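You operate a simulated robot arm through the tools that you are given. There is no shell and no other tool. Be economical: measure what you need, move in short steps, check, and stop when the job is done.

Carry out the task below with a simulated robot arm. There is one attempt and no reset: what you move stays moved.

TASK
Close the bearing case: blue gasket, then the cover, then both catches.

It is judged by the outcome, as a careful person would: the job done as asked, and still so three seconds after it is handed in. It fails if anything else is knocked over, pushed out of place, dropped, spilled or broken.

THE ROBOT
A 6-joint arm with a two-finger parallel gripper, fixed in place. Base frame: the origin is at the foot of the arm, x ahead of it, y to its left, z up; the work surface is at about z = 82. Lengths are in cm, angles in rad, forces in N, time in s.
With the tool pointing down near the work surface it reaches from about 26 to 68 cm from the base axis. Its first joint turns from -1.152 to 1.152 rad. Payload 2.9 kg.
Tool frame: the origin (TCP) lies between the finger pads and is the grasp point; the fingertips stand 3 cm ahead of it; z points along the fingers, y is the line along which they close. The gripper opens to 11 cm. The fingers are 2 cm wide and 1 cm thick; the gripper's body (4.8 by 11.2 cm) begins 5.5 cm behind the TCP.
Orientation is that of the tool frame in the base frame, as a unit quaternion [w, x, y, z]. With the fingers straight down and closing along the base's y, the tool's x points along the base's -x, its y along +y and its z along -z.

THE INTERFACE
- The arm moves only by the tool step_arm. Its argument "series" is a list of rows, each a list of 3 entries, a list of its own where there are three numbers: the shift along the tool's x, y, z in m, then the turn, a rotation vector about the tool's x, y, z in rad, then the opening, from 0 (shut) to 1 (fully open). In form: [[[tx, ty, tz], [rx, ry, rz], hand], ...]. A call has 1 to 12 rows; each row is the pose to reach, as a shift and turn from the pose commanded when the call began, along the tool's axes at that moment. A row lasts 0.2 s, in which the tool goes at most 5 cm and 0.15 rad; a call with a longer step from one row to the next is refused whole, and so is a gripper value outside its range. A pose out of reach is approached as far as the arm can. The call stops where the force on the tool passes 40 N (or 10 N more than at its start, if that is more) or the arm is blocked; 0.2 s more then pass. The fingers move at their own pace (about 10.8 cm/s each) and stop on an object; they squeeze with about 22 N. The grip force told is the motor's: it shows also when the fingers shut on nothing. Time passes only in rows, and 0.2 s behind the last, so rows that repeat a pose let the fingers close. It gives the time, the measured TCP pose, the force on the tool (base axes), the opening and the grip force at its end, in the units of the frame above (readings bear some noise).
- Cameras (640 x 400 px; columns grow to the right, rows downward): "scene" is fixed at [6.96, 41.78, 141.44]; the picture's right is [-0.90, -0.43, 0.00], its down [-0.18, 0.39, -0.90] and it looks along [0.39, -0.82, -0.43] (base axes); focal length 350 px, centre (320, 200). "wrist" rides on the gripper at [-3.6, 0, -5.7] in the tool frame; the picture's right is [0.00, -1.00, 0.00], its down [0.97, 0.00, -0.24] and it looks along [0.24, 0.00, 0.97] (tool axes); focal length 218 px, centre (320, 200).
- capture(camera): a new picture of that camera. No time passes.
- locate(camera, pixels): there is no depth. For up to 12 entries [column, row, z] of the newest picture of that camera ("zoom" is the newest enlarged one), the place [x, y] in the base frame at which the ray of that pixel passes the height z, good to about 0.3 cm, but the place of the scene camera against the robot may be out by one fixed shift of up to 2.5 cm in any direction. No time passes.
- close_up(camera, box): a new picture of the part [left, top, right, bottom] of that camera's present view, enlarged. No time passes.
- finish_job(): hands the job in; it is judged then, once.

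Work in short steps. Measure before you move; look again where a grasp or a placing could have gone wrong, and mend it. You have 80 turns and 34 pictures in all, those below and enlarged ones among them. Open the gripper and draw the arm clear of the work before you hand the job in, unless the task says otherwise; then end with one line.

The tools are called after "Call:" as a command line: name --argument value ..., lists and objects as JSON in quotes. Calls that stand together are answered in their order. step_arm: Moves the arm, as the interface text tells. Its arguments: {"type":"object","properties":{"series":{"type":"array"}},"required":["series"]} The other tools are called the same way: capture (camera) takes a picture; locate (camera, pixels) gives the place at which the rays of pixels pass given heights; close_up (camera, box) takes an enlarged picture of a part of a camera's view; finish_job () hands the job in.

At the start:

```text
t: 0.0
ee_pos: [29.92, -33.73, 116.5]
orientation: [0.0, -0.001, 1.0, -0.001]
contact_force: [0.8, 1.1, 0.4]
opening: 11.0
gripper_force: 0.0
```

scene: 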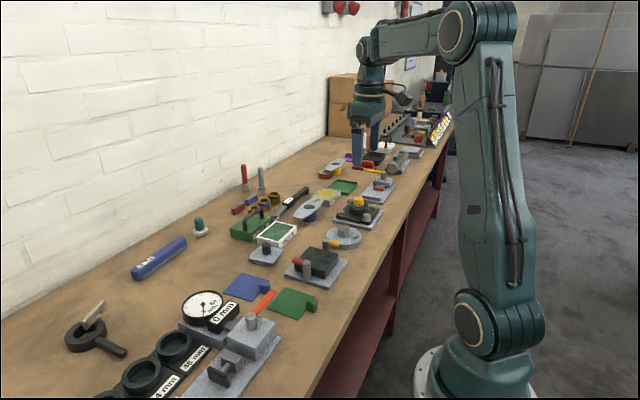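
wrist: 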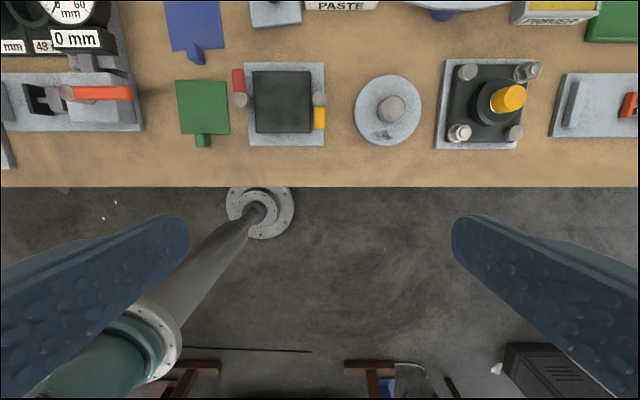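

I'll take enlarged views to identify the bearing case, the gaskets, the cover and the catches.

Call:
close_up --camera "scene" --box '[180, 130, 440, 330]'

Call:
close_up --camera "wrist" --box '[140, 0, 440, 190]'

```text
2.00 times, centred on (310, 230) of scene
```

zoom: 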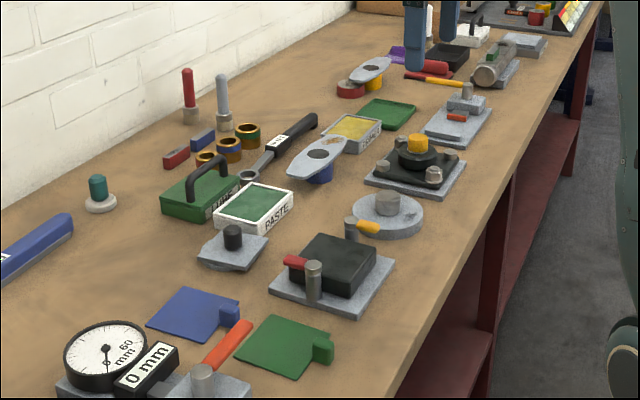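

```text
2.11 times, centred on (290, 95) of wrist
```

zoom: 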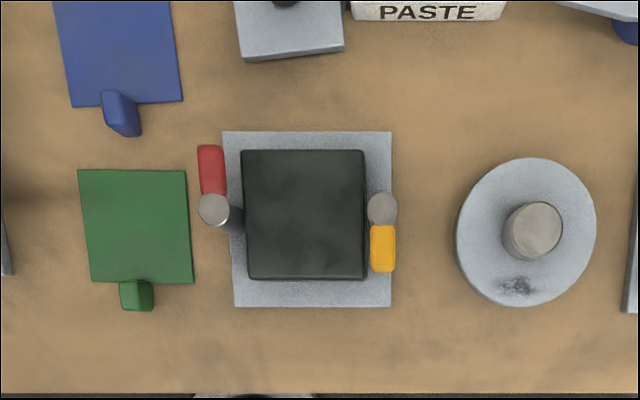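

The case is the black box between the red and yellow levers, at about wrist (283,103). I'll locate the main items and move forward for a view from above.

Call:
locate --camera "wrist" --pixels '[[283, 103, 87], [203, 110, 82.5], [195, 25, 82.5], [276, 10, 83], [388, 110, 83], [203, 141, 83], [247, 75, 83], [325, 145, 83]]'

Call:
step_arm --series '[[[-0.04, 0.0, 0], [0, 0, 0], 1], [[-0.08, 0.0, 0], [0, 0, 0], 1], [[-0.12, 0.02, 0], [0, 0, 0], 1], [[-0.15, 0.05, 0], [0, 0, 0], 1], [[-0.15, 0.05, 0], [0, 0, 0], 1]]'

Call:
capture --camera "wrist"

```text
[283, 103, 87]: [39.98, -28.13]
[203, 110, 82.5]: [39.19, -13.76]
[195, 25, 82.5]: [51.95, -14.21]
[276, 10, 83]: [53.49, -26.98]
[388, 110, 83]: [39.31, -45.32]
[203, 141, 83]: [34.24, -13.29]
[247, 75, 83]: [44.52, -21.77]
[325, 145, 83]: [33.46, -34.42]
```

```text
t: 1.2
ee_pos: [45.1, -28.6, 116.54]
orientation: [-0.001, -0.001, 1.0, 0.0]
contact_force: [0.2, 0.2, 0.4]
opening: 11.0
gripper_force: 0.1
```

```text
29 pictures are left
```

wrist: 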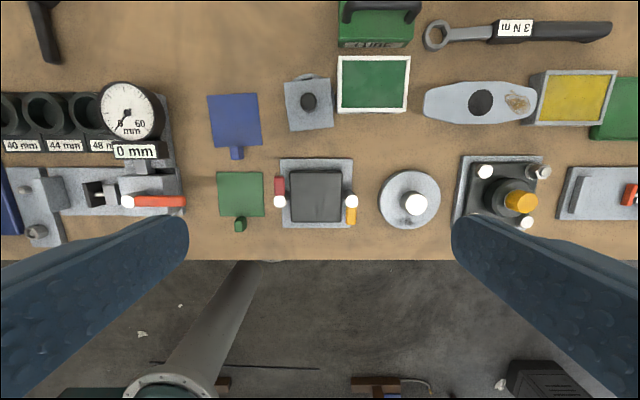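

Call:
close_up --camera "wrist" --box '[195, 60, 455, 240]'

Call:
close_up --camera "scene" --box '[210, 200, 370, 320]'

```text
2.22 times, centred on (325, 150) of wrist
```

zoom: 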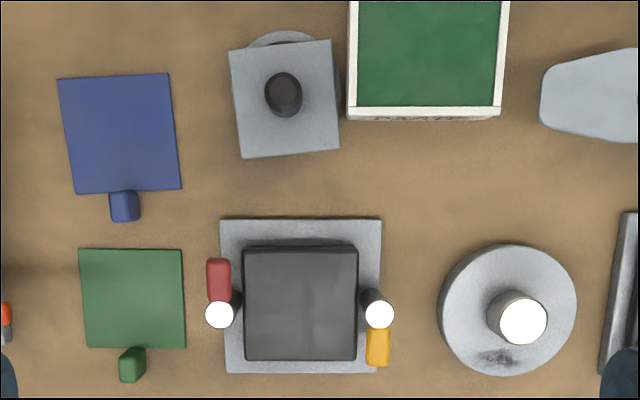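

```text
3.33 times, centred on (290, 260) of scene
```

zoom: 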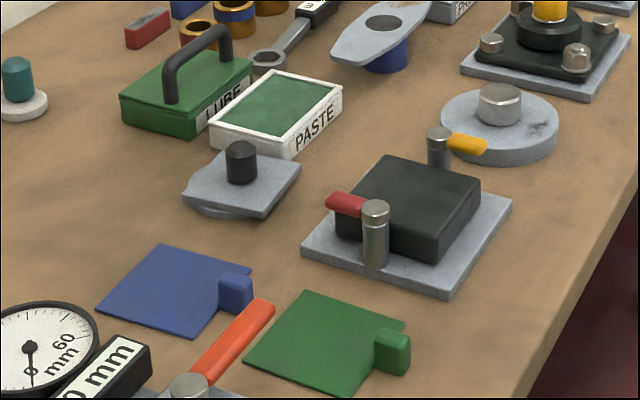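

The cover looks like the square grey plate with the black knob, zoom (285,98), and it seems to sit tilted on a round spigot. I'll go lower over the case, cover and gasket to measure them.

Call:
step_arm --series '[[[0.01, 0.01, 0.04], [0, 0, 0], 1], [[0.02, 0.025, 0.08], [0, 0, 0], 1], [[0.03, 0.04, 0.12], [0, 0, 0], 1], [[0.03, 0.04, 0.135], [0, 0, 0], 1], [[0.03, 0.04, 0.135], [0, 0, 0], 1]]'

Call:
capture --camera "wrist"

```text
t: 2.4
ee_pos: [42.0, -24.52, 103.16]
orientation: [0.001, 0.0, 1.0, -0.001]
contact_force: [-0.6, -0.4, -0.3]
opening: 11.02
gripper_force: 0.1
```

```text
26 pictures are left
```

wrist: 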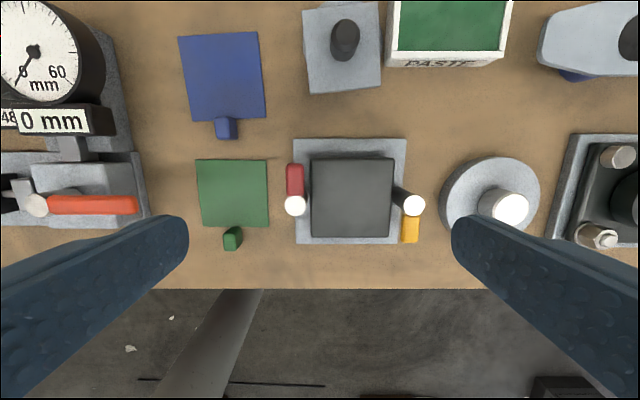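

Estimates from the two views put the case top at z≈85.5 and the post tops at z≈88. I'll locate the exact corners and enlarge for detail.

Call:
locate --camera "wrist" --pixels '[[311, 158, 85.5], [391, 157, 85.5], [391, 237, 85.5], [311, 237, 85.5], [179, 38, 82.3], [257, 31, 82.3], [267, 115, 82.3], [187, 124, 82.3], [226, 122, 83.5], [295, 206, 88.1], [413, 206, 88.1], [410, 241, 87.5]]'

Call:
close_up --camera "wrist" --box '[170, 0, 430, 170]'

Call:
close_up --camera "wrist" --box '[270, 120, 450, 260]'

Call:
close_up --camera "scene" --box '[245, 220, 355, 295]'

```text
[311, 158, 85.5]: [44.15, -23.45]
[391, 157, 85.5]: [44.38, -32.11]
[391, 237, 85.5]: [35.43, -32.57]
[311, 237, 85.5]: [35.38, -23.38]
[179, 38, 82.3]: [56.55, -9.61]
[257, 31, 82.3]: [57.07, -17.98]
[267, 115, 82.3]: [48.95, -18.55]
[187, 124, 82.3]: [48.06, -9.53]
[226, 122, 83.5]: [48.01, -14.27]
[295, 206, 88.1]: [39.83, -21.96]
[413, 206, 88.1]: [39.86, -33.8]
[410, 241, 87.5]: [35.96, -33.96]
```

```text
2.35 times, centred on (300, 85) of wrist
```

zoom: 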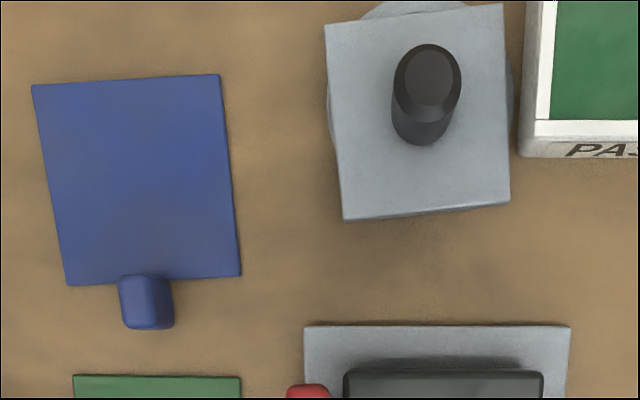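

```text
2.86 times, centred on (360, 190) of wrist
```

zoom: 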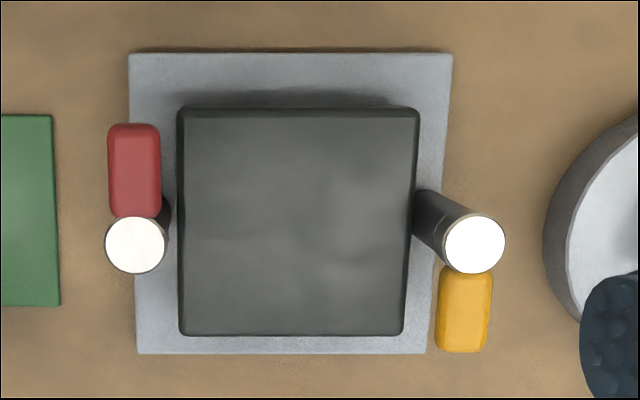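

```text
5.33 times, centred on (300, 258) of scene
```

zoom: 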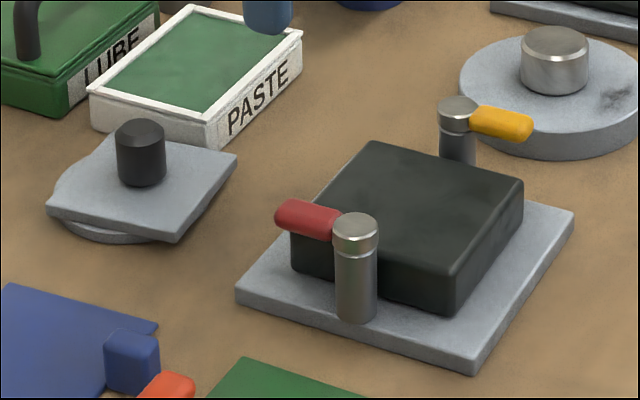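

The case top is centred at about (39.83,-27.9) with clearance between the posts. The blue tab is centred at about (47.1,-14.2), turned roughly +0.055 rad. I'll hover over the tab with the hand partly shut and check.

Call:
step_arm --series '[[[-0.016, 0.034, 0.02], [0, 0, -0.02], 0.7], [[-0.033, 0.068, 0.04], [0, 0, -0.04], 0.5], [[-0.0495, 0.1032, 0.06], [0, 0, -0.055], 0.42], [[-0.0495, 0.1032, 0.08], [0, 0, -0.055], 0.42], [[-0.0495, 0.1032, 0.08], [0, 0, -0.055], 0.42]]'

Call:
capture --camera "wrist"

```text
t: 3.6
ee_pos: [47.04, -14.42, 94.99]
orientation: [0.0, -0.028, 1.0, 0.0]
contact_force: [-0.5, 0.0, -0.4]
opening: 4.61
gripper_force: 0.1
```

```text
22 pictures are left
```

wrist: 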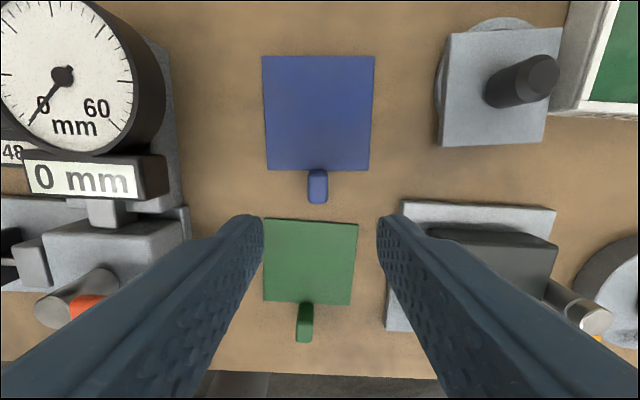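

The gasket now looks square to the picture, with its tab at (318,187). I'll locate it.

Call:
locate --camera "wrist" --pixels '[[318, 170, 82.2], [318, 176, 84], [318, 203, 83], [307, 190, 84], [328, 190, 84], [262, 56, 82.3], [375, 55, 82.3], [369, 170, 82.3], [267, 170, 82.3]]'

```text
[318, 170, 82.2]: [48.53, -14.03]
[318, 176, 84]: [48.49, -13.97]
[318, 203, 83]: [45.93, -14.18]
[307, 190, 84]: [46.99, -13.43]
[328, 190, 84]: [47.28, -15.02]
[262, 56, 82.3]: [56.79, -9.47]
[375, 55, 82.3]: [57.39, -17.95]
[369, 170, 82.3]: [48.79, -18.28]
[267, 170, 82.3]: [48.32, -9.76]
```

The tab is at x 46–48.5, y≈-14.2, so I go down and grip it.

Call:
step_arm --series '[[[0.0, 0.002, 0.04], [0, 0, 0], 0.42], [[0.0, 0.002, 0.075], [0, 0, 0], 0.42], [[0.0, 0.002, 0.095], [0, 0, 0], 0.42], [[0.0, 0.002, 0.095], [0, 0, 0], 0.42], [[0.0, 0.002, 0.095], [0, 0, 0], 0.1], [[0.0, 0.002, 0.095], [0, 0, 0], 0.0], [[0.0, 0.002, 0.095], [0, 0, 0], 0.0]]'

```text
t: 5.2
ee_pos: [46.93, -14.22, 85.52]
orientation: [0.0, -0.028, 1.0, 0.0]
contact_force: [0.1, 0.1, 0.8]
opening: 1.48
gripper_force: 21.7
```

Gripped at 1.48 cm. I'll lift and check.

Call:
step_arm --series '[[[0, 0, -0.02], [0, 0, 0], 0], [[0, 0, -0.05], [0, 0, 0], 0], [[0, 0, -0.09], [0, 0, 0], 0], [[0, 0, -0.09], [0, 0, 0], 0]]'

Call:
capture --camera "wrist"

```text
t: 6.2
ee_pos: [47.0, -14.25, 94.61]
orientation: [0.001, -0.027, 1.0, 0.0]
contact_force: [-0.4, -0.6, 0.0]
opening: 1.47
gripper_force: 22.3
```

```text
21 pictures are left
```

wrist: 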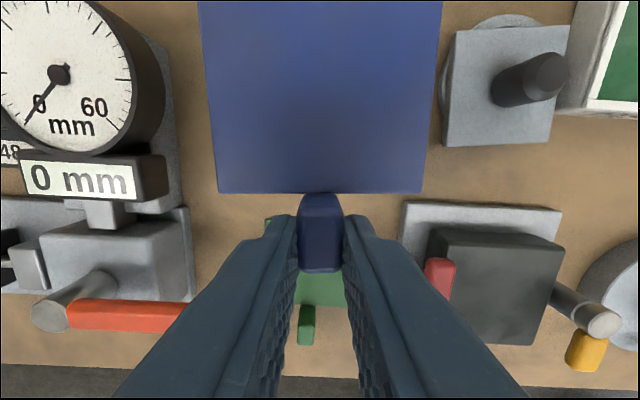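

The gasket is held level, with its near edge 1.75 cm ahead of the TCP. I'll carry it over the case to TCP (33.9,-27.9) and turn it square.

Call:
step_arm --series '[[[0.0277, -0.0258, -0.01], [0, 0, 0.011], 0], [[0.0553, -0.0516, -0.01], [0, 0, 0.022], 0], [[0.083, -0.0775, -0.01], [0, 0, 0.033], 0], [[0.1106, -0.1033, -0.01], [0, 0, 0.044], 0], [[0.1383, -0.1291, -0.01], [0, 0, 0.055], 0], [[0.1383, -0.1291, -0.01], [0, 0, 0.055], 0]]'

Call:
capture --camera "wrist"

```text
t: 7.6
ee_pos: [33.4, -28.01, 95.59]
orientation: [0.0, 0.0, 1.0, 0.0]
contact_force: [0.1, -0.2, 0.1]
opening: 1.5
gripper_force: 21.9
```

```text
20 pictures are left
```

wrist: 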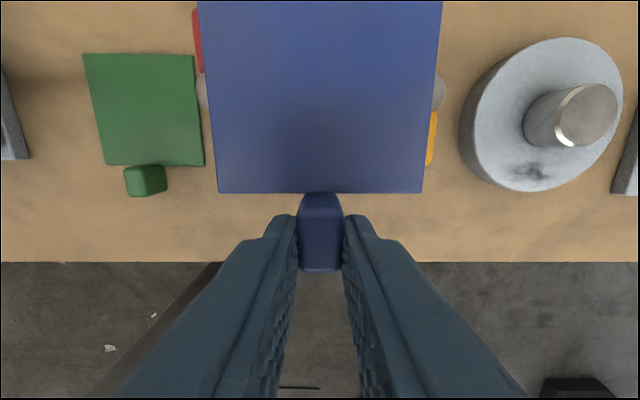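

The posts are symmetric about the gasket (columns 193 and 446). I'll shift 0.45 cm forward and lower to just above the case, then check from the scene.

Call:
step_arm --series '[[[-0.0045, 0.0005, 0.02], [0, 0, 0], 0], [[-0.0045, 0.0005, 0.04], [0, 0, 0], 0], [[-0.0045, 0.0005, 0.058], [0, 0, 0], 0], [[-0.0045, 0.0005, 0.058], [0, 0, 0], 0]]'

Call:
close_up --camera "scene" --box '[245, 215, 375, 300]'

Call:
capture --camera "wrist"

```text
t: 8.6
ee_pos: [34.07, -27.95, 89.73]
orientation: [0.0, 0.0, 1.0, 0.0]
contact_force: [-0.6, 0.1, -0.5]
opening: 1.49
gripper_force: 22.2
```

```text
4.71 times, centred on (310, 258) of scene
```

zoom: 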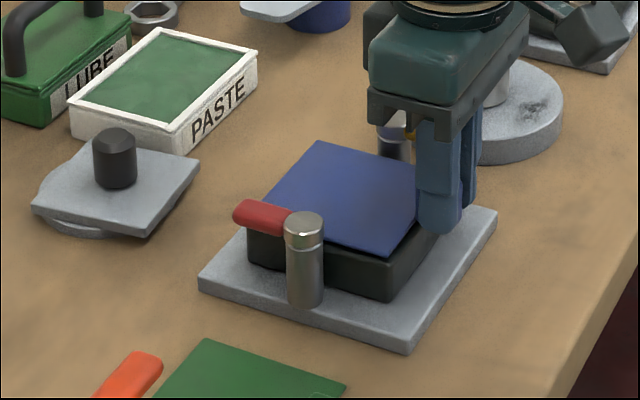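

```text
18 pictures are left
```

wrist: 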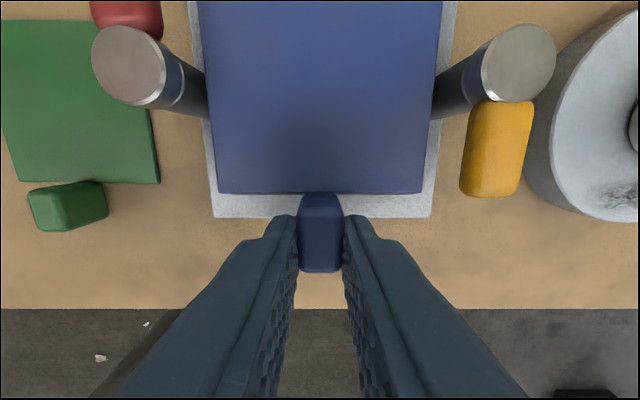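

The gasket covers the case top evenly. I'll lower gently until contact.

Call:
step_arm --series '[[[0.001, 0, 0.003], [0, 0, 0], 0], [[0.001, 0, 0.0055], [0, 0, 0], 0], [[0.001, 0, 0.0065], [0, 0, 0], 0], [[0.001, 0, 0.0065], [0, 0, 0], 0]]'

```text
t: 9.6
ee_pos: [34.1, -27.9, 89.29]
orientation: [0.001, 0.0, 1.0, -0.001]
contact_force: [-2.3, 4.9, 17.4]
opening: 1.49
gripper_force: 21.5
```

Contact is felt (17 N up) at z 89.3. I'll release and lift straight up.

Call:
step_arm --series '[[[0.001, 0, 0.0045], [0, 0, 0], 0], [[0.001, 0, 0.0045], [0, 0, 0], 0.3], [[0.001, 0, 0.0045], [0, 0, 0], 0.3], [[0.001, 0, -0.02], [0, 0, 0], 0.3], [[0.001, 0, -0.06], [0, 0, 0], 0.3], [[0.001, 0, -0.09], [0, 0, 0], 0.3], [[0.001, 0, -0.09], [0, 0, 0], 0.3]]'

Call:
capture --camera "wrist"

```text
t: 10.0
ee_pos: [34.14, -28.06, 89.17]
orientation: [0.002, 0.0, 1.0, -0.001]
contact_force: [0.2, -0.1, 5.6]
opening: 1.53
gripper_force: 22.0
stopped in row 1: the force on the tool passed its limit (the readings are from after the stop); the commanded pose is now the measured one
```

```text
17 pictures are left
```

wrist: 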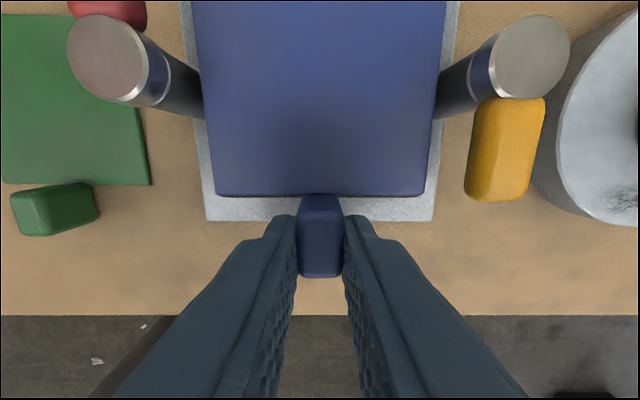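

I pressed slightly by mistake, because row offsets are relative to the last commanded pose. It stopped with light contact, so now I open in place and rise.

Call:
step_arm --series '[[[0, 0, 0], [0, 0, 0], 0.3], [[0, 0, 0], [0, 0, 0], 0.3], [[0, 0, -0.02], [0, 0, 0], 0.3], [[0, 0, -0.06], [0, 0, 0], 0.3], [[0, 0, -0.1], [0, 0, 0], 0.3], [[0, 0, -0.1], [0, 0, 0], 0.3]]'

Call:
capture --camera "wrist"

```text
t: 11.4
ee_pos: [34.06, -27.84, 99.06]
orientation: [0.002, -0.002, 1.0, -0.001]
contact_force: [-0.4, -0.7, 0.7]
opening: 3.3
gripper_force: 0.0
```

```text
16 pictures are left
```

wrist: 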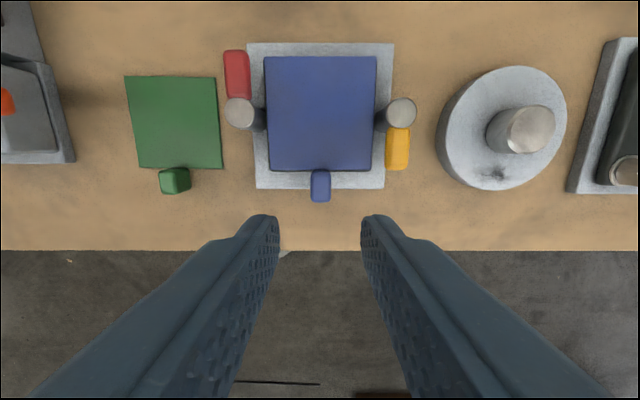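

The gasket lies square on the case. Next I'll move over the cover to measure it.

Call:
locate --camera "wrist" --pixels '[[264, 57, 86], [377, 57, 86], [372, 171, 86], [270, 171, 86], [242, 114, 88.2], [400, 112, 88.2], [398, 169, 87.8], [236, 52, 87.8]]'

Call:
step_arm --series '[[[-0.045, 0.0, 0], [0, 0, 0], 0.4], [[-0.09, 0.0, 0], [0, 0, 0], 0.4], [[-0.135, 0.005, 0], [0, 0, 0], 0.4], [[-0.175, 0.01, 0], [0, 0, 0], 0.4], [[-0.175, 0.01, 0], [0, 0, 0], 0.4]]'

Call:
capture --camera "wrist"

```text
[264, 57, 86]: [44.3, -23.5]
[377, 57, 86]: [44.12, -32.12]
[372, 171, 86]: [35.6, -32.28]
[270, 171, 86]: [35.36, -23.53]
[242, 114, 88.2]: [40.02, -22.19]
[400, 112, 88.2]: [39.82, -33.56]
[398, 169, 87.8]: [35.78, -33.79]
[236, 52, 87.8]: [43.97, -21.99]
```

```text
t: 12.6
ee_pos: [51.55, -27.29, 99.14]
orientation: [0.002, 0.0, 1.0, -0.001]
contact_force: [-0.5, 0.7, -0.7]
opening: 4.41
gripper_force: 0.0
```

```text
15 pictures are left
```

wrist: 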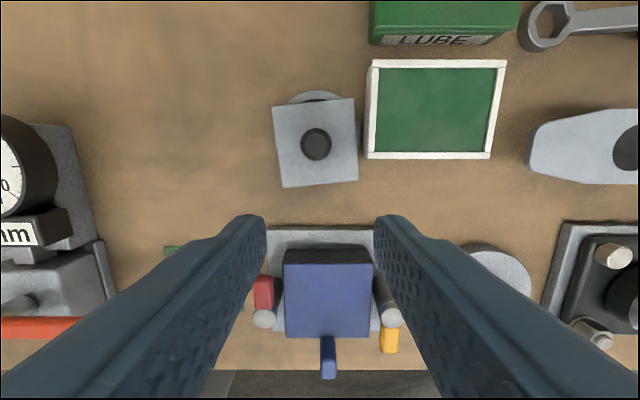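

The cover is turned by about +0.108 rad. I'll locate its corners and knob, and zoom in on it from the scene for its height.

Call:
locate --camera "wrist" --pixels '[[272, 107, 84], [352, 98, 84], [359, 180, 84], [283, 188, 84], [316, 144, 86.5], [316, 147, 84.5], [301, 144, 86.5], [331, 144, 86.5]]'

Call:
close_up --camera "wrist" --box '[260, 80, 380, 200]'

```text
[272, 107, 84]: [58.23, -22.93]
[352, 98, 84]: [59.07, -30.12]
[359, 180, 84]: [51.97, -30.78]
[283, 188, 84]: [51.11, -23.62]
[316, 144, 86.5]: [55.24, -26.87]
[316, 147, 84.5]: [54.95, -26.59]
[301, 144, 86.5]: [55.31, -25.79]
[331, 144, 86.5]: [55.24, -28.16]
```

```text
3.33 times, centred on (320, 140) of wrist
```

zoom: 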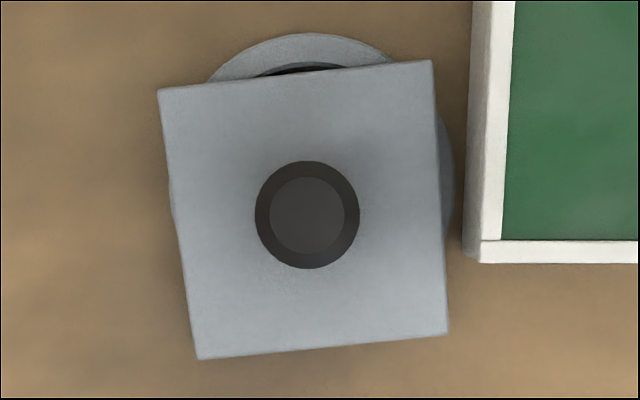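

The knob is at about (55.2,-26.9) with its top near z 86.8, and the plate top is at about 83.3. I'll align, descend to z 87.2 and grip.

Call:
step_arm --series '[[[-0.018, 0.002, 0.02], [0, 0, -0.054], 0.42], [[-0.0365, 0.004, 0.05], [0, 0, -0.108], 0.42], [[-0.0365, 0.004, 0.085], [0, 0, -0.108], 0.42], [[-0.0365, 0.004, 0.108], [0, 0, -0.108], 0.42], [[-0.0365, 0.004, 0.119], [0, 0, -0.108], 0.42], [[-0.0365, 0.004, 0.119], [0, 0, -0.108], 0.42], [[-0.0365, 0.004, 0.119], [0, 0, -0.108], 0.2], [[-0.0365, 0.004, 0.119], [0, 0, -0.108], 0.0], [[-0.0365, 0.004, 0.119], [0, 0, -0.108], 0.0]]'

Call:
capture --camera "wrist"

```text
t: 14.6
ee_pos: [55.24, -26.77, 87.39]
orientation: [0.001, -0.055, 0.998, -0.001]
contact_force: [0.6, -1.2, 0.2]
opening: 2.54
gripper_force: 22.4
```

```text
13 pictures are left
```

wrist: 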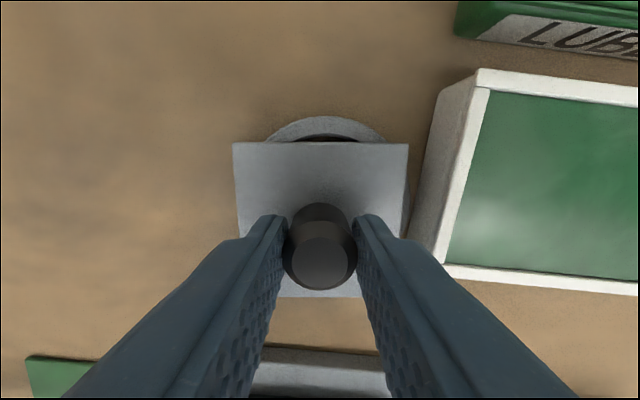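

The knob is gripped at 2.54 cm and the plate edge is level in the picture (142–144). I'll lift gently and check.

Call:
step_arm --series '[[[0, 0, -0.01], [0, 0, 0], 0], [[0, 0, -0.03], [0, 0, 0], 0], [[0, 0, -0.06], [0, 0, 0], 0], [[0, 0, -0.09], [0, 0, 0], 0], [[0, 0, -0.09], [0, 0, 0], 0]]'

Call:
capture --camera "wrist"

Call:
close_up --camera "scene" --box '[225, 190, 355, 290]'

```text
t: 15.8
ee_pos: [55.09, -26.66, 96.52]
orientation: [0.001, -0.055, 0.999, -0.001]
contact_force: [-0.4, -0.7, -4.0]
opening: 2.52
gripper_force: 22.0
```

```text
12 pictures are left
```

wrist: 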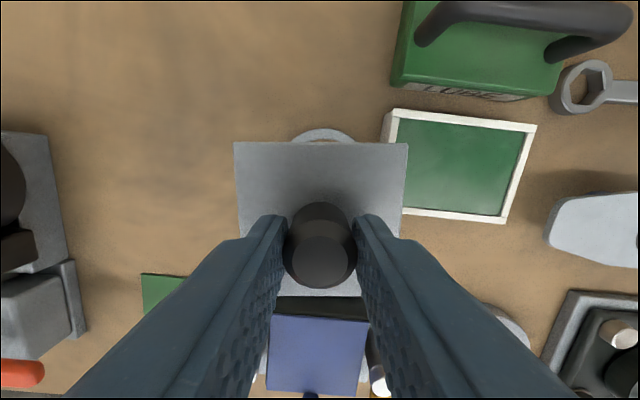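

```text
4.00 times, centred on (290, 240) of scene
```

zoom: 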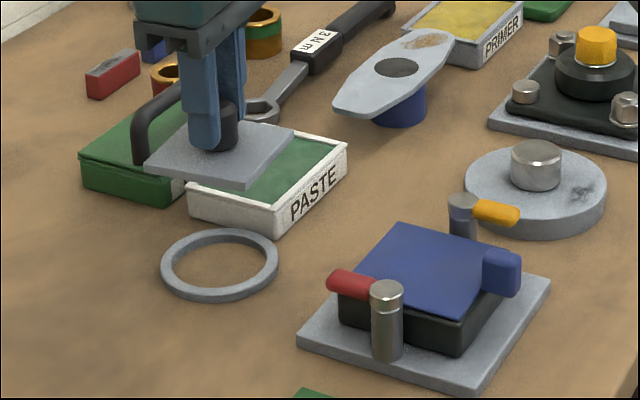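

The cover is held level and the stand ring stayed put. I'll carry the cover over the case and square it up.

Call:
step_arm --series '[[[0.0383, 0.0014, 0], [0, 0, 0.025], 0], [[0.0767, 0.0027, 0], [0, 0, 0.05], 0], [[0.115, 0.004, 0], [0, 0, 0.075], 0], [[0.1533, 0.0054, 0], [0, 0, 0.1], 0], [[0.1533, 0.0054, 0], [0, 0, 0.1], 0], [[0.1533, 0.0054, 0], [0, 0, 0.1], 0]]'

Call:
capture --camera "wrist"

```text
t: 17.2
ee_pos: [39.72, -27.82, 96.49]
orientation: [0.002, -0.004, 1.0, -0.002]
contact_force: [-0.7, -0.6, -2.7]
opening: 2.55
gripper_force: 21.9
```

```text
10 pictures are left
```

wrist: 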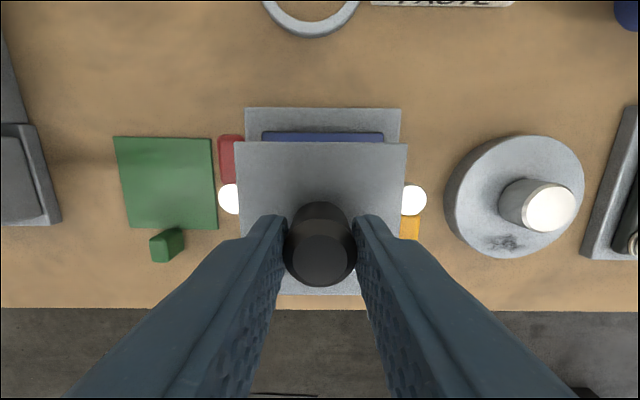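

Aligned: the gasket edge (262–383) and cover (235–408) share a centre column. I'll lower toward contact.

Call:
step_arm --series '[[[-0.001, 0, 0.025], [0, 0, 0], 0], [[-0.001, 0, 0.045], [0, 0, 0], 0], [[-0.001, 0, 0.05], [0, 0, 0], 0], [[-0.001, 0, 0.053], [0, 0, 0], 0], [[-0.001, 0, 0.053], [0, 0, 0], 0]]'

Call:
close_up --camera "scene" --box '[265, 220, 375, 295]'

```text
t: 18.4
ee_pos: [40.04, -27.68, 91.02]
orientation: [0.002, -0.004, 1.0, -0.001]
contact_force: [-1.1, 0.1, 0.5]
opening: 2.54
gripper_force: 22.3
```

```text
5.33 times, centred on (320, 258) of scene
```

zoom: 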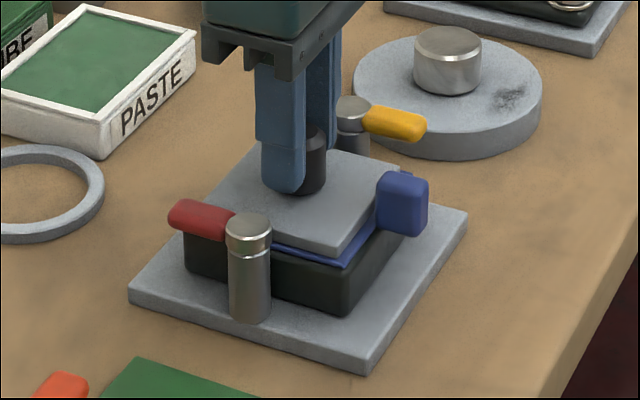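

Nearly touching; the weight reading has dropped from -3 to 0. I'll go down a little more.

Call:
step_arm --series '[[[0.0005, -0.001, 0.001], [0, 0, 0], 0], [[0.0005, -0.001, 0.002], [0, 0, 0], 0], [[0.0005, -0.001, 0.002], [0, 0, 0], 0]]'

```text
t: 19.2
ee_pos: [40.08, -27.72, 90.89]
orientation: [0.004, -0.005, 1.0, -0.002]
contact_force: [2.4, 5.9, 13.9]
opening: 2.56
gripper_force: 22.1
```

Contact (14 N) at z 90.9. I'll release and lift straight up.

Call:
step_arm --series '[[[0, 0, 0], [0, 0, 0], 0.42], [[0, 0, 0], [0, 0, 0], 0.42], [[0, 0, -0.02], [0, 0, 0], 0.42], [[0, 0, -0.05], [0, 0, 0], 0.42], [[0.02, 0, -0.08], [0, 0, 0], 0.42], [[0.05, 0, -0.1], [0, 0, 0], 0.42], [[0.05, 0, -0.1], [0, 0, 0], 0.2], [[0.05, 0, -0.1], [0, 0, 0], 0.0]]'

Call:
capture --camera "wrist"

```text
t: 21.0
ee_pos: [34.64, -27.81, 100.63]
orientation: [0.002, -0.005, 1.0, -0.001]
contact_force: [0.0, -0.4, -0.3]
opening: 0.0
gripper_force: 22.3
```

```text
8 pictures are left
```

wrist: 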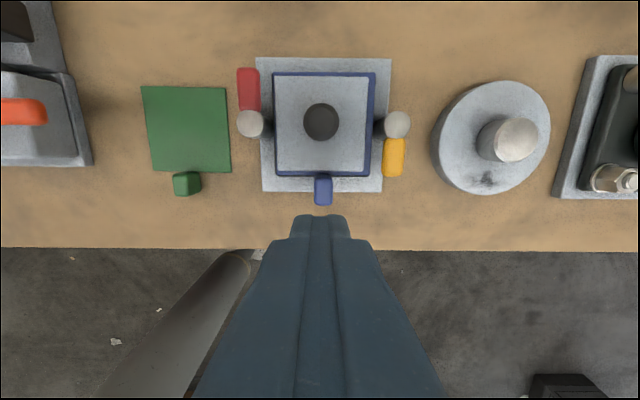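

The cover sits centred on the gasket with a blue margin all round. I'll measure the catches before turning them.

Call:
locate --camera "wrist" --pixels '[[237, 68, 88], [258, 68, 88], [260, 108, 88], [240, 110, 88], [250, 123, 88.3], [397, 124, 88.3], [404, 140, 88], [403, 176, 88], [383, 176, 88], [386, 140, 88], [321, 122, 90], [260, 60, 83]]'

Call:
close_up --camera "scene" --box '[265, 220, 375, 295]'

```text
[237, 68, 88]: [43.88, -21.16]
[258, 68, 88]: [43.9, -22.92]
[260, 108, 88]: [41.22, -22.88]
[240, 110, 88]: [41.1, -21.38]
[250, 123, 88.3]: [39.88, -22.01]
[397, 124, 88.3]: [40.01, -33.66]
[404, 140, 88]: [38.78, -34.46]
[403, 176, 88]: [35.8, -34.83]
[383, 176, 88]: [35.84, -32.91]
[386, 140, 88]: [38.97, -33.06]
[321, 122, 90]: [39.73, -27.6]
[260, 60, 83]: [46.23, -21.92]
```

```text
5.33 times, centred on (320, 258) of scene
```

zoom: 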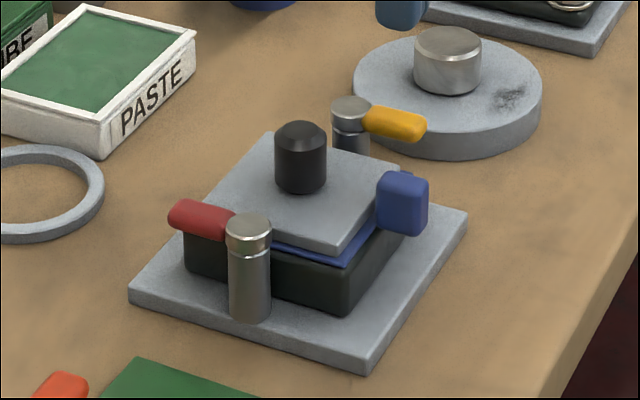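

The levers reach 4 cm from the posts and are about 1.6 cm wide, at z≈87–88. I'll place the closed fingers just outside the red lever, with the tips at z≈87.2.

Call:
step_arm --series '[[[-0.028, 0.029, 0.0], [0, 0, 0], 0], [[-0.056, 0.058, 0.0], [0, 0, 0], 0], [[-0.0835, 0.0872, 0.03], [0, 0, 0], 0], [[-0.0835, 0.0872, 0.07], [0, 0, 0], 0], [[-0.0835, 0.0872, 0.104], [0, 0, 0], 0], [[-0.0835, 0.0872, 0.104], [0, 0, 0], 0]]'

```text
t: 22.4
ee_pos: [43.28, -19.08, 90.43]
orientation: [0.002, -0.005, 1.0, -0.001]
contact_force: [-0.9, -0.3, -0.1]
opening: 0.01
gripper_force: 22.4
```

Clear of everything. Now I sweep the red lever clockwise along an arc about its post at (39.9,-22.0).

Call:
step_arm --series '[[[0.003, -0.0112, 0.001], [0, 0, 0], 0], [[-0.0013, -0.0225, 0.001], [0, 0, 0], 0], [[-0.0016, -0.0347, 0.001], [0, 0, 0], 0], [[0.0024, -0.0462, 0.001], [0, 0, 0], 0], [[0.008, -0.0535, 0.001], [0, 0, 0], 0], [[0.015, -0.0592, 0.001], [0, 0, 0], 0], [[0.015, -0.0592, 0.001], [0, 0, 0], 0]]'

Call:
close_up --camera "scene" --box '[265, 220, 375, 295]'

```text
t: 23.0
ee_pos: [43.13, -20.74, 90.24]
orientation: [-0.005, -0.01, 1.0, 0.006]
contact_force: [0.0, -0.1, 0.2]
opening: 0.03
gripper_force: 22.3
stopped in row 3: the force on the tool passed its limit (the readings are from after the stop); the commanded pose is now the measured one
```

```text
5.33 times, centred on (320, 258) of scene
```

zoom: 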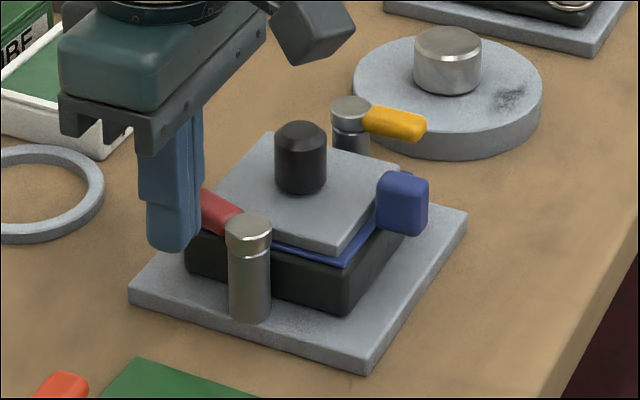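

It stopped at y=-20.74, shortly after touching the lever. I'll push again slowly, nearer the lever tip, and watch the force.

Call:
step_arm --series '[[[-0.003, 0.003, 0], [0, 0, 0], 0], [[-0.003, -0.001, 0], [0, 0, 0], 0], [[-0.003, -0.002, 0], [0, 0, 0], 0], [[-0.003, -0.003, 0], [0, 0, 0], 0], [[-0.003, -0.004, 0], [0, 0, 0], 0]]'

```text
t: 24.2
ee_pos: [43.51, -21.1, 90.28]
orientation: [-0.005, -0.01, 1.0, 0.007]
contact_force: [-0.4, -0.5, 0.3]
opening: 0.04
gripper_force: 22.2
```

It moved on with no force. I'll continue the arc slowly.

Call:
step_arm --series '[[[0, -0.003, 0], [0, 0, 0], 0], [[0, -0.006, 0], [0, 0, 0], 0], [[0, -0.009, 0], [0, 0, 0], 0], [[0, -0.012, 0], [0, 0, 0], 0], [[0.001, -0.015, 0], [0, 0, 0], 0], [[0.002, -0.018, 0], [0, 0, 0], 0], [[0.0035, -0.021, 0], [0, 0, 0], 0], [[0.005, -0.024, 0], [0, 0, 0], 0]]'

```text
t: 26.0
ee_pos: [43.06, -23.58, 90.14]
orientation: [-0.004, -0.01, 1.0, 0.006]
contact_force: [0.1, 0.0, 0.0]
opening: 0.0
gripper_force: 21.7
```

Call:
close_up --camera "scene" --box '[265, 220, 375, 295]'

```text
5.33 times, centred on (320, 258) of scene
```

zoom: 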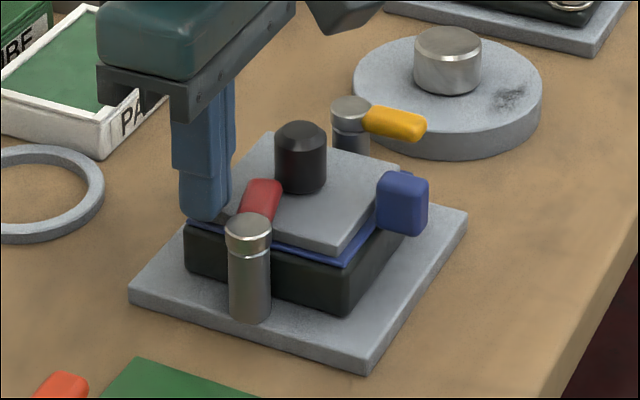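

The red lever now points most of the way over the cover. I'll finish the arc slowly.

Call:
step_arm --series '[[[0.003, -0.003, 0], [0, 0, 0], 0], [[0.006, -0.006, 0], [0, 0, 0], 0], [[0.009, -0.0095, 0], [0, 0, 0], 0], [[0.0115, -0.012, 0], [0, 0, 0], 0], [[0.0135, -0.013, 0], [0, 0, 0], 0], [[0.015, -0.0135, 0], [0, 0, 0], 0], [[0.016, -0.0135, 0], [0, 0, 0], 0], [[0.016, -0.0135, 0], [0, 0, 0], 0]]'

```text
t: 27.8
ee_pos: [41.88, -24.73, 90.31]
orientation: [0.002, -0.013, 1.0, 0.004]
contact_force: [38.0, 10.5, -6.4]
opening: 0.0
gripper_force: 22.0
```

The force rises to 38 N in +x, so the lever is at its stop. I'll back off, rise and look.

Call:
step_arm --series '[[[-0.02, 0.005, 0], [0, 0, 0], 0], [[-0.02, 0.005, -0.03], [0, 0, 0], 0], [[0.01, 0.0, -0.07], [0, 0, 0], 0], [[0.05, -0.02, -0.1], [0, 0, 0], 0], [[0.07, -0.03, -0.1], [0, 0, 0], 0], [[0.07, -0.03, -0.1], [0, 0, 0], 0]]'

Call:
close_up --camera "wrist" --box '[230, 40, 430, 220]'

```text
refused: row 3 steps farther than a row can; nothing moved
```

```text
2.22 times, centred on (330, 130) of wrist
```

zoom: 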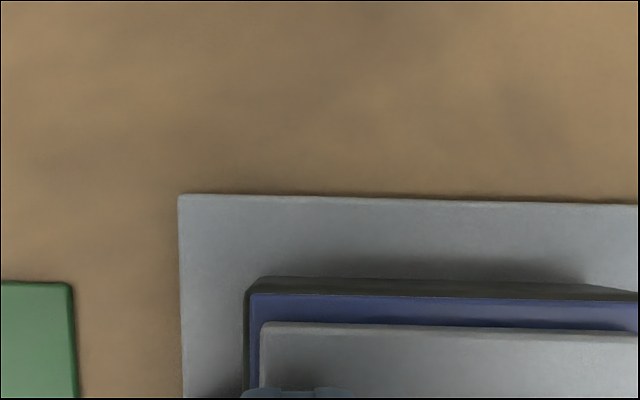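

Call:
step_arm --series '[[[-0.02, 0.005, 0], [0, 0, 0], 0], [[-0.02, 0.005, -0.03], [0, 0, 0], 0], [[0.0, 0.0, -0.07], [0, 0, 0], 0], [[0.035, -0.015, -0.1], [0, 0, 0], 0], [[0.07, -0.03, -0.1], [0, 0, 0], 0], [[0.07, -0.03, -0.1], [0, 0, 0], 0]]'

Call:
close_up --camera "wrist" --box '[200, 20, 440, 220]'

```text
t: 29.2
ee_pos: [34.52, -27.9, 100.34]
orientation: [-0.004, -0.01, 1.0, 0.006]
contact_force: [0.3, -0.4, 0.4]
opening: 0.01
gripper_force: 22.4
```

```text
2.00 times, centred on (320, 120) of wrist
```

zoom: 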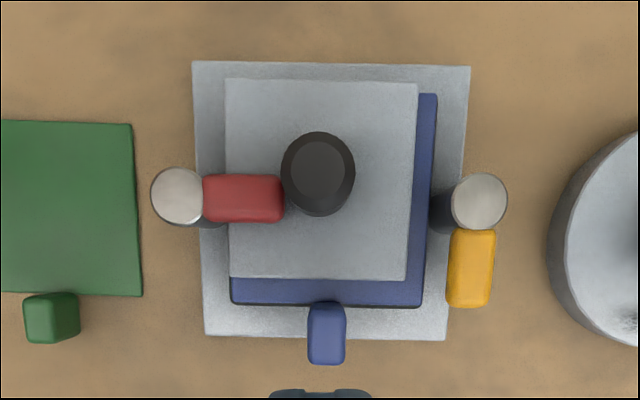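

The red catch is fully over, but the cover got dragged about 0.45 cm toward +x/+y (blue shows only right and below). I'll measure before re-centring it by the knob above the lever.

Call:
locate --camera "zoom" --pixels '[[319, 172, 90.4], [224, 78, 86.9], [418, 82, 86.9], [407, 280, 86.9], [229, 280, 86.9], [437, 94, 86.1], [423, 305, 86.1], [230, 303, 86.1], [180, 196, 88.3], [479, 201, 88.3], [490, 305, 88], [449, 305, 88]]'

```text
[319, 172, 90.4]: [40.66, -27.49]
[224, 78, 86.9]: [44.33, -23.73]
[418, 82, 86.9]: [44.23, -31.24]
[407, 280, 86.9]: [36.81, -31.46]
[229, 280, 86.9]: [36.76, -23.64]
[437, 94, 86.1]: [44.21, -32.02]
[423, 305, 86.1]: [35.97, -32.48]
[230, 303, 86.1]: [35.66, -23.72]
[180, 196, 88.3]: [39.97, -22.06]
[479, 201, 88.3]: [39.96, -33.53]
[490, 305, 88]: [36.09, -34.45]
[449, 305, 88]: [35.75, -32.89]
```

Cover centre (40.53,-27.5) against the gasket and case centre (~39.95,-27.9). I'll hover above the knob with fingers open and vertical.

Call:
step_arm --series '[[[-0.02, 0.001, 0], [0.006, -0.004, 0.01], 0.45], [[-0.04, 0.002, 0.0], [0.012, -0.008, 0.02], 0.45], [[-0.0604, 0.0028, 0.03], [0.012, -0.008, 0.02], 0.45], [[-0.0604, 0.0028, 0.06], [0.012, -0.008, 0.02], 0.45], [[-0.0604, 0.0028, 0.06], [0.012, -0.008, 0.02], 0.45]]'

```text
t: 30.4
ee_pos: [40.59, -27.59, 94.03]
orientation: [-0.001, 0.0, 1.0, 0.0]
contact_force: [-0.2, -0.7, 0.0]
opening: 4.92
gripper_force: 0.1
```

Call:
step_arm --series '[[[0, 0.0, 0.012], [0, 0, 0], 0.45], [[0, 0.0, 0.022], [0, 0, 0], 0.45], [[0, 0.0, 0.022], [0, 0, 0], 0.25], [[0, 0.0, 0.022], [0, 0, 0], 0.15], [[0, 0.0, 0.022], [0, 0, 0], 0.1], [[0, 0.0, 0.022], [0, 0, 0], 0.1]]'

```text
t: 31.8
ee_pos: [40.54, -27.58, 91.93]
orientation: [0.0, 0.0, 1.0, 0.0]
contact_force: [1.0, 0.0, -0.4]
opening: 2.51
gripper_force: 21.7
```

Gripped. I slide the cover back -0.55 cm in x and -0.35 cm in y in small steps.

Call:
step_arm --series '[[[0.002, -0.0012, 0], [0, 0, 0], 0.1], [[0.004, -0.0024, 0], [0, 0, 0], 0.1], [[0.0055, -0.0035, 0], [0, 0, 0], 0.1], [[0.0055, -0.0035, 0], [0, 0, 0], 0.1]]'

```text
t: 32.8
ee_pos: [39.92, -28.13, 92.03]
orientation: [0.0, 0.001, 1.0, 0.001]
contact_force: [0.4, -0.2, -0.6]
opening: 2.56
gripper_force: 22.4
```

No resisting force. I'll release, rise, and go round to the outside of the yellow lever, at (36.9,-37) with tips at z≈87.6.

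Call:
step_arm --series '[[[0, 0, 0], [0, 0, 0], 0.45], [[0, 0, 0], [0, 0, 0], 0.45], [[0, 0, -0.03], [0, 0, 0], 0.45], [[0, 0, -0.05], [0, 0, 0], 0.3], [[0.01, -0.03, -0.05], [0, 0, 0], 0.0], [[0.02, -0.06, -0.05], [0, 0, 0], 0.0], [[0.0305, -0.09, -0.04], [0, 0, 0], 0.0], [[0.0305, -0.09, -0.01], [0, 0, 0], 0.0], [[0.0305, -0.09, 0.0135], [0, 0, 0], 0.0], [[0.0305, -0.09, 0.0135], [0, 0, 0], 0.0]]'

Call:
close_up --camera "scene" --box '[275, 215, 375, 285]'

```text
t: 35.0
ee_pos: [36.98, -36.87, 90.85]
orientation: [0.0, 0.0, 1.0, 0.0]
contact_force: [0.1, 0.1, -0.2]
opening: 0.01
gripper_force: 21.7
```

```text
5.71 times, centred on (325, 250) of scene
```

zoom: 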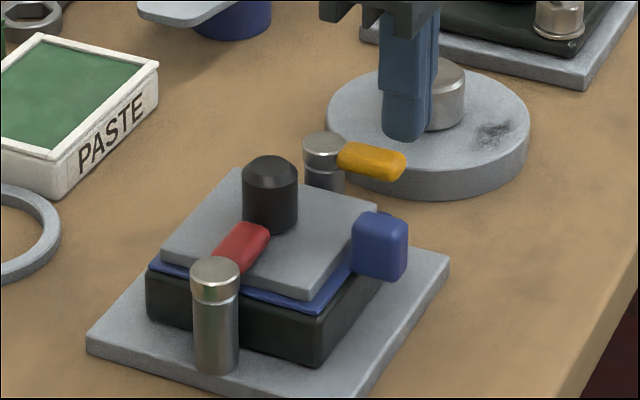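

The cover is centred again, with the blue margin visible. Now I push the yellow lever slowly toward +y.

Call:
step_arm --series '[[[0, 0.0115, 0.0015], [0, 0, 0], 0], [[0.001, 0.0145, 0.0015], [0, 0, 0], 0], [[0.002, 0.0175, 0.0015], [0, 0, 0], 0], [[0.003, 0.0205, 0.0015], [0, 0, 0], 0], [[0.0035, 0.0235, 0.0015], [0, 0, 0], 0], [[0.0045, 0.0265, 0.0015], [0, 0, 0], 0], [[0.0045, 0.0295, 0.0015], [0, 0, 0], 0], [[0.0045, 0.0325, 0.0015], [0, 0, 0], 0]]'

```text
t: 36.8
ee_pos: [36.43, -33.76, 90.61]
orientation: [-0.001, 0.001, 1.0, 0.001]
contact_force: [-0.5, -0.1, -1.0]
opening: 0.0
gripper_force: 21.8
```

Call:
step_arm --series '[[[0, 0.0035, 0], [0, 0, 0], 0], [[0, 0.0065, 0], [0, 0, 0], 0], [[-0.0015, 0.011, 0], [0, 0, 0], 0], [[-0.0025, 0.0145, 0], [0, 0, 0], 0], [[-0.004, 0.018, 0], [0, 0, 0], 0], [[-0.007, 0.022, 0], [0, 0, 0], 0], [[-0.0093, 0.0253, 0], [0, 0, 0], 0], [[-0.012, 0.0275, 0], [0, 0, 0], 0], [[-0.0135, 0.029, 0], [0, 0, 0], 0]]'

```text
t: 38.8
ee_pos: [37.8, -30.83, 90.63]
orientation: [-0.001, 0.001, 1.0, 0.0]
contact_force: [-1.3, 0.0, 1.7]
opening: 0.0
gripper_force: 21.9
```

Call:
step_arm --series '[[[-0.001, 0.0005, 0], [0, 0, 0], 0], [[-0.002, 0.0005, 0], [0, 0, 0], 0], [[-0.003, 0.0005, 0], [0, 0, 0], 0], [[-0.003, 0.0005, 0], [0, 0, 0], 0]]'

```text
t: 39.8
ee_pos: [38.22, -30.76, 90.55]
orientation: [-0.001, 0.001, 1.0, 0.0]
contact_force: [-5.1, 0.4, -0.7]
opening: 0.0
gripper_force: 22.0
```

Call:
step_arm --series '[[[-0.001, 0.0, 0], [0, 0, 0], 0], [[-0.002, 0.0, 0], [0, 0, 0], 0], [[-0.002, 0.0, 0], [0, 0, 0], 0]]'

```text
t: 40.6
ee_pos: [38.15, -30.77, 90.52]
orientation: [-0.002, 0.002, 1.0, 0.001]
contact_force: [-24.4, 4.2, 5.4]
opening: 0.0
gripper_force: 21.5
```

The lever is at its stop (24 N with no further motion). I'll relieve the push slightly, lift straight up, then draw back and look.

Call:
step_arm --series '[[[0.003, 0.0, -0.002], [0, 0, 0], 0], [[0.004, 0.0, -0.01], [0, 0, 0], 0], [[0.004, 0.0, -0.04], [0, 0, 0], 0], [[0.004, 0.01, -0.08], [0, 0, 0], 0], [[0.035, 0.03, -0.1], [0, 0, 0], 0], [[0.035, 0.03, -0.1], [0, 0, 0], 0]]'

Call:
close_up --camera "wrist" --box '[200, 20, 440, 220]'

```text
t: 42.0
ee_pos: [34.99, -27.89, 100.61]
orientation: [0.0, 0.0, 1.0, 0.0]
contact_force: [-0.3, 0.1, 0.0]
opening: 0.0
gripper_force: 22.2
```

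```text
2.00 times, centred on (320, 120) of wrist
```

zoom: 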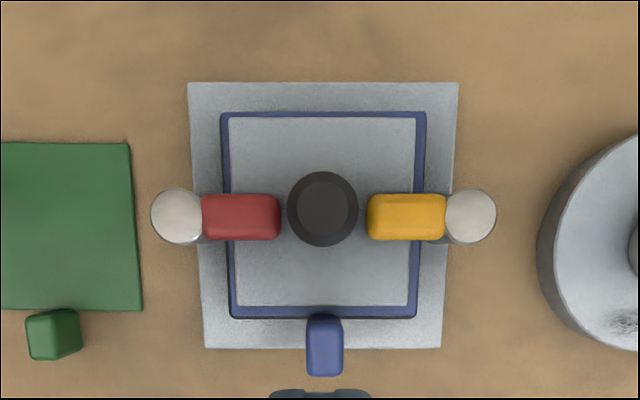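

Both catches lie fully over the cover, and the cover and gasket are centred. I'll open the gripper and draw the arm up and back.

Call:
step_arm --series '[[[0.0, 0, -0.04], [0, 0, 0], 0.3], [[0.0, 0, -0.08], [0, 0, 0], 0.6], [[0.02, 0, -0.12], [0, 0, 0], 1], [[0.04, 0, -0.15], [0, 0, 0], 1], [[0.04, 0, -0.15], [0, 0, 0], 1]]'

Call:
capture --camera "scene"

```text
t: 43.2
ee_pos: [30.73, -28.02, 115.58]
orientation: [0.0, 0.0, 1.0, 0.0]
contact_force: [0.1, -0.8, 0.0]
opening: 11.01
gripper_force: 0.0
```

```text
0 pictures are left
```

scene: 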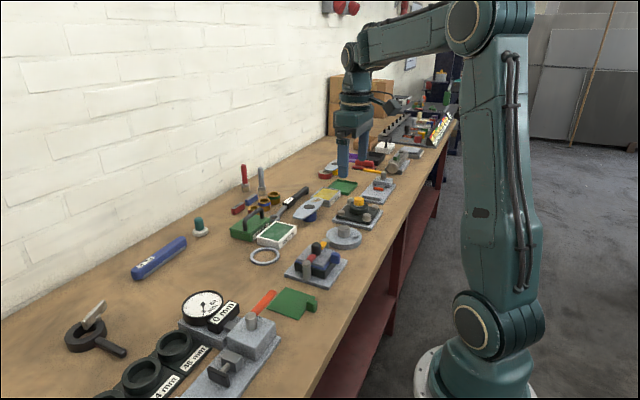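

Call:
finish_job

```text
The job is handed in.
```

The bearing case is closed: the blue gasket and cover are centred on it, both catches are turned fully over the cover, and the arm is clear with the gripper open. The cover slid about half a centimetre while I turned the red catch, so I re-centred it before closing the yellow one.
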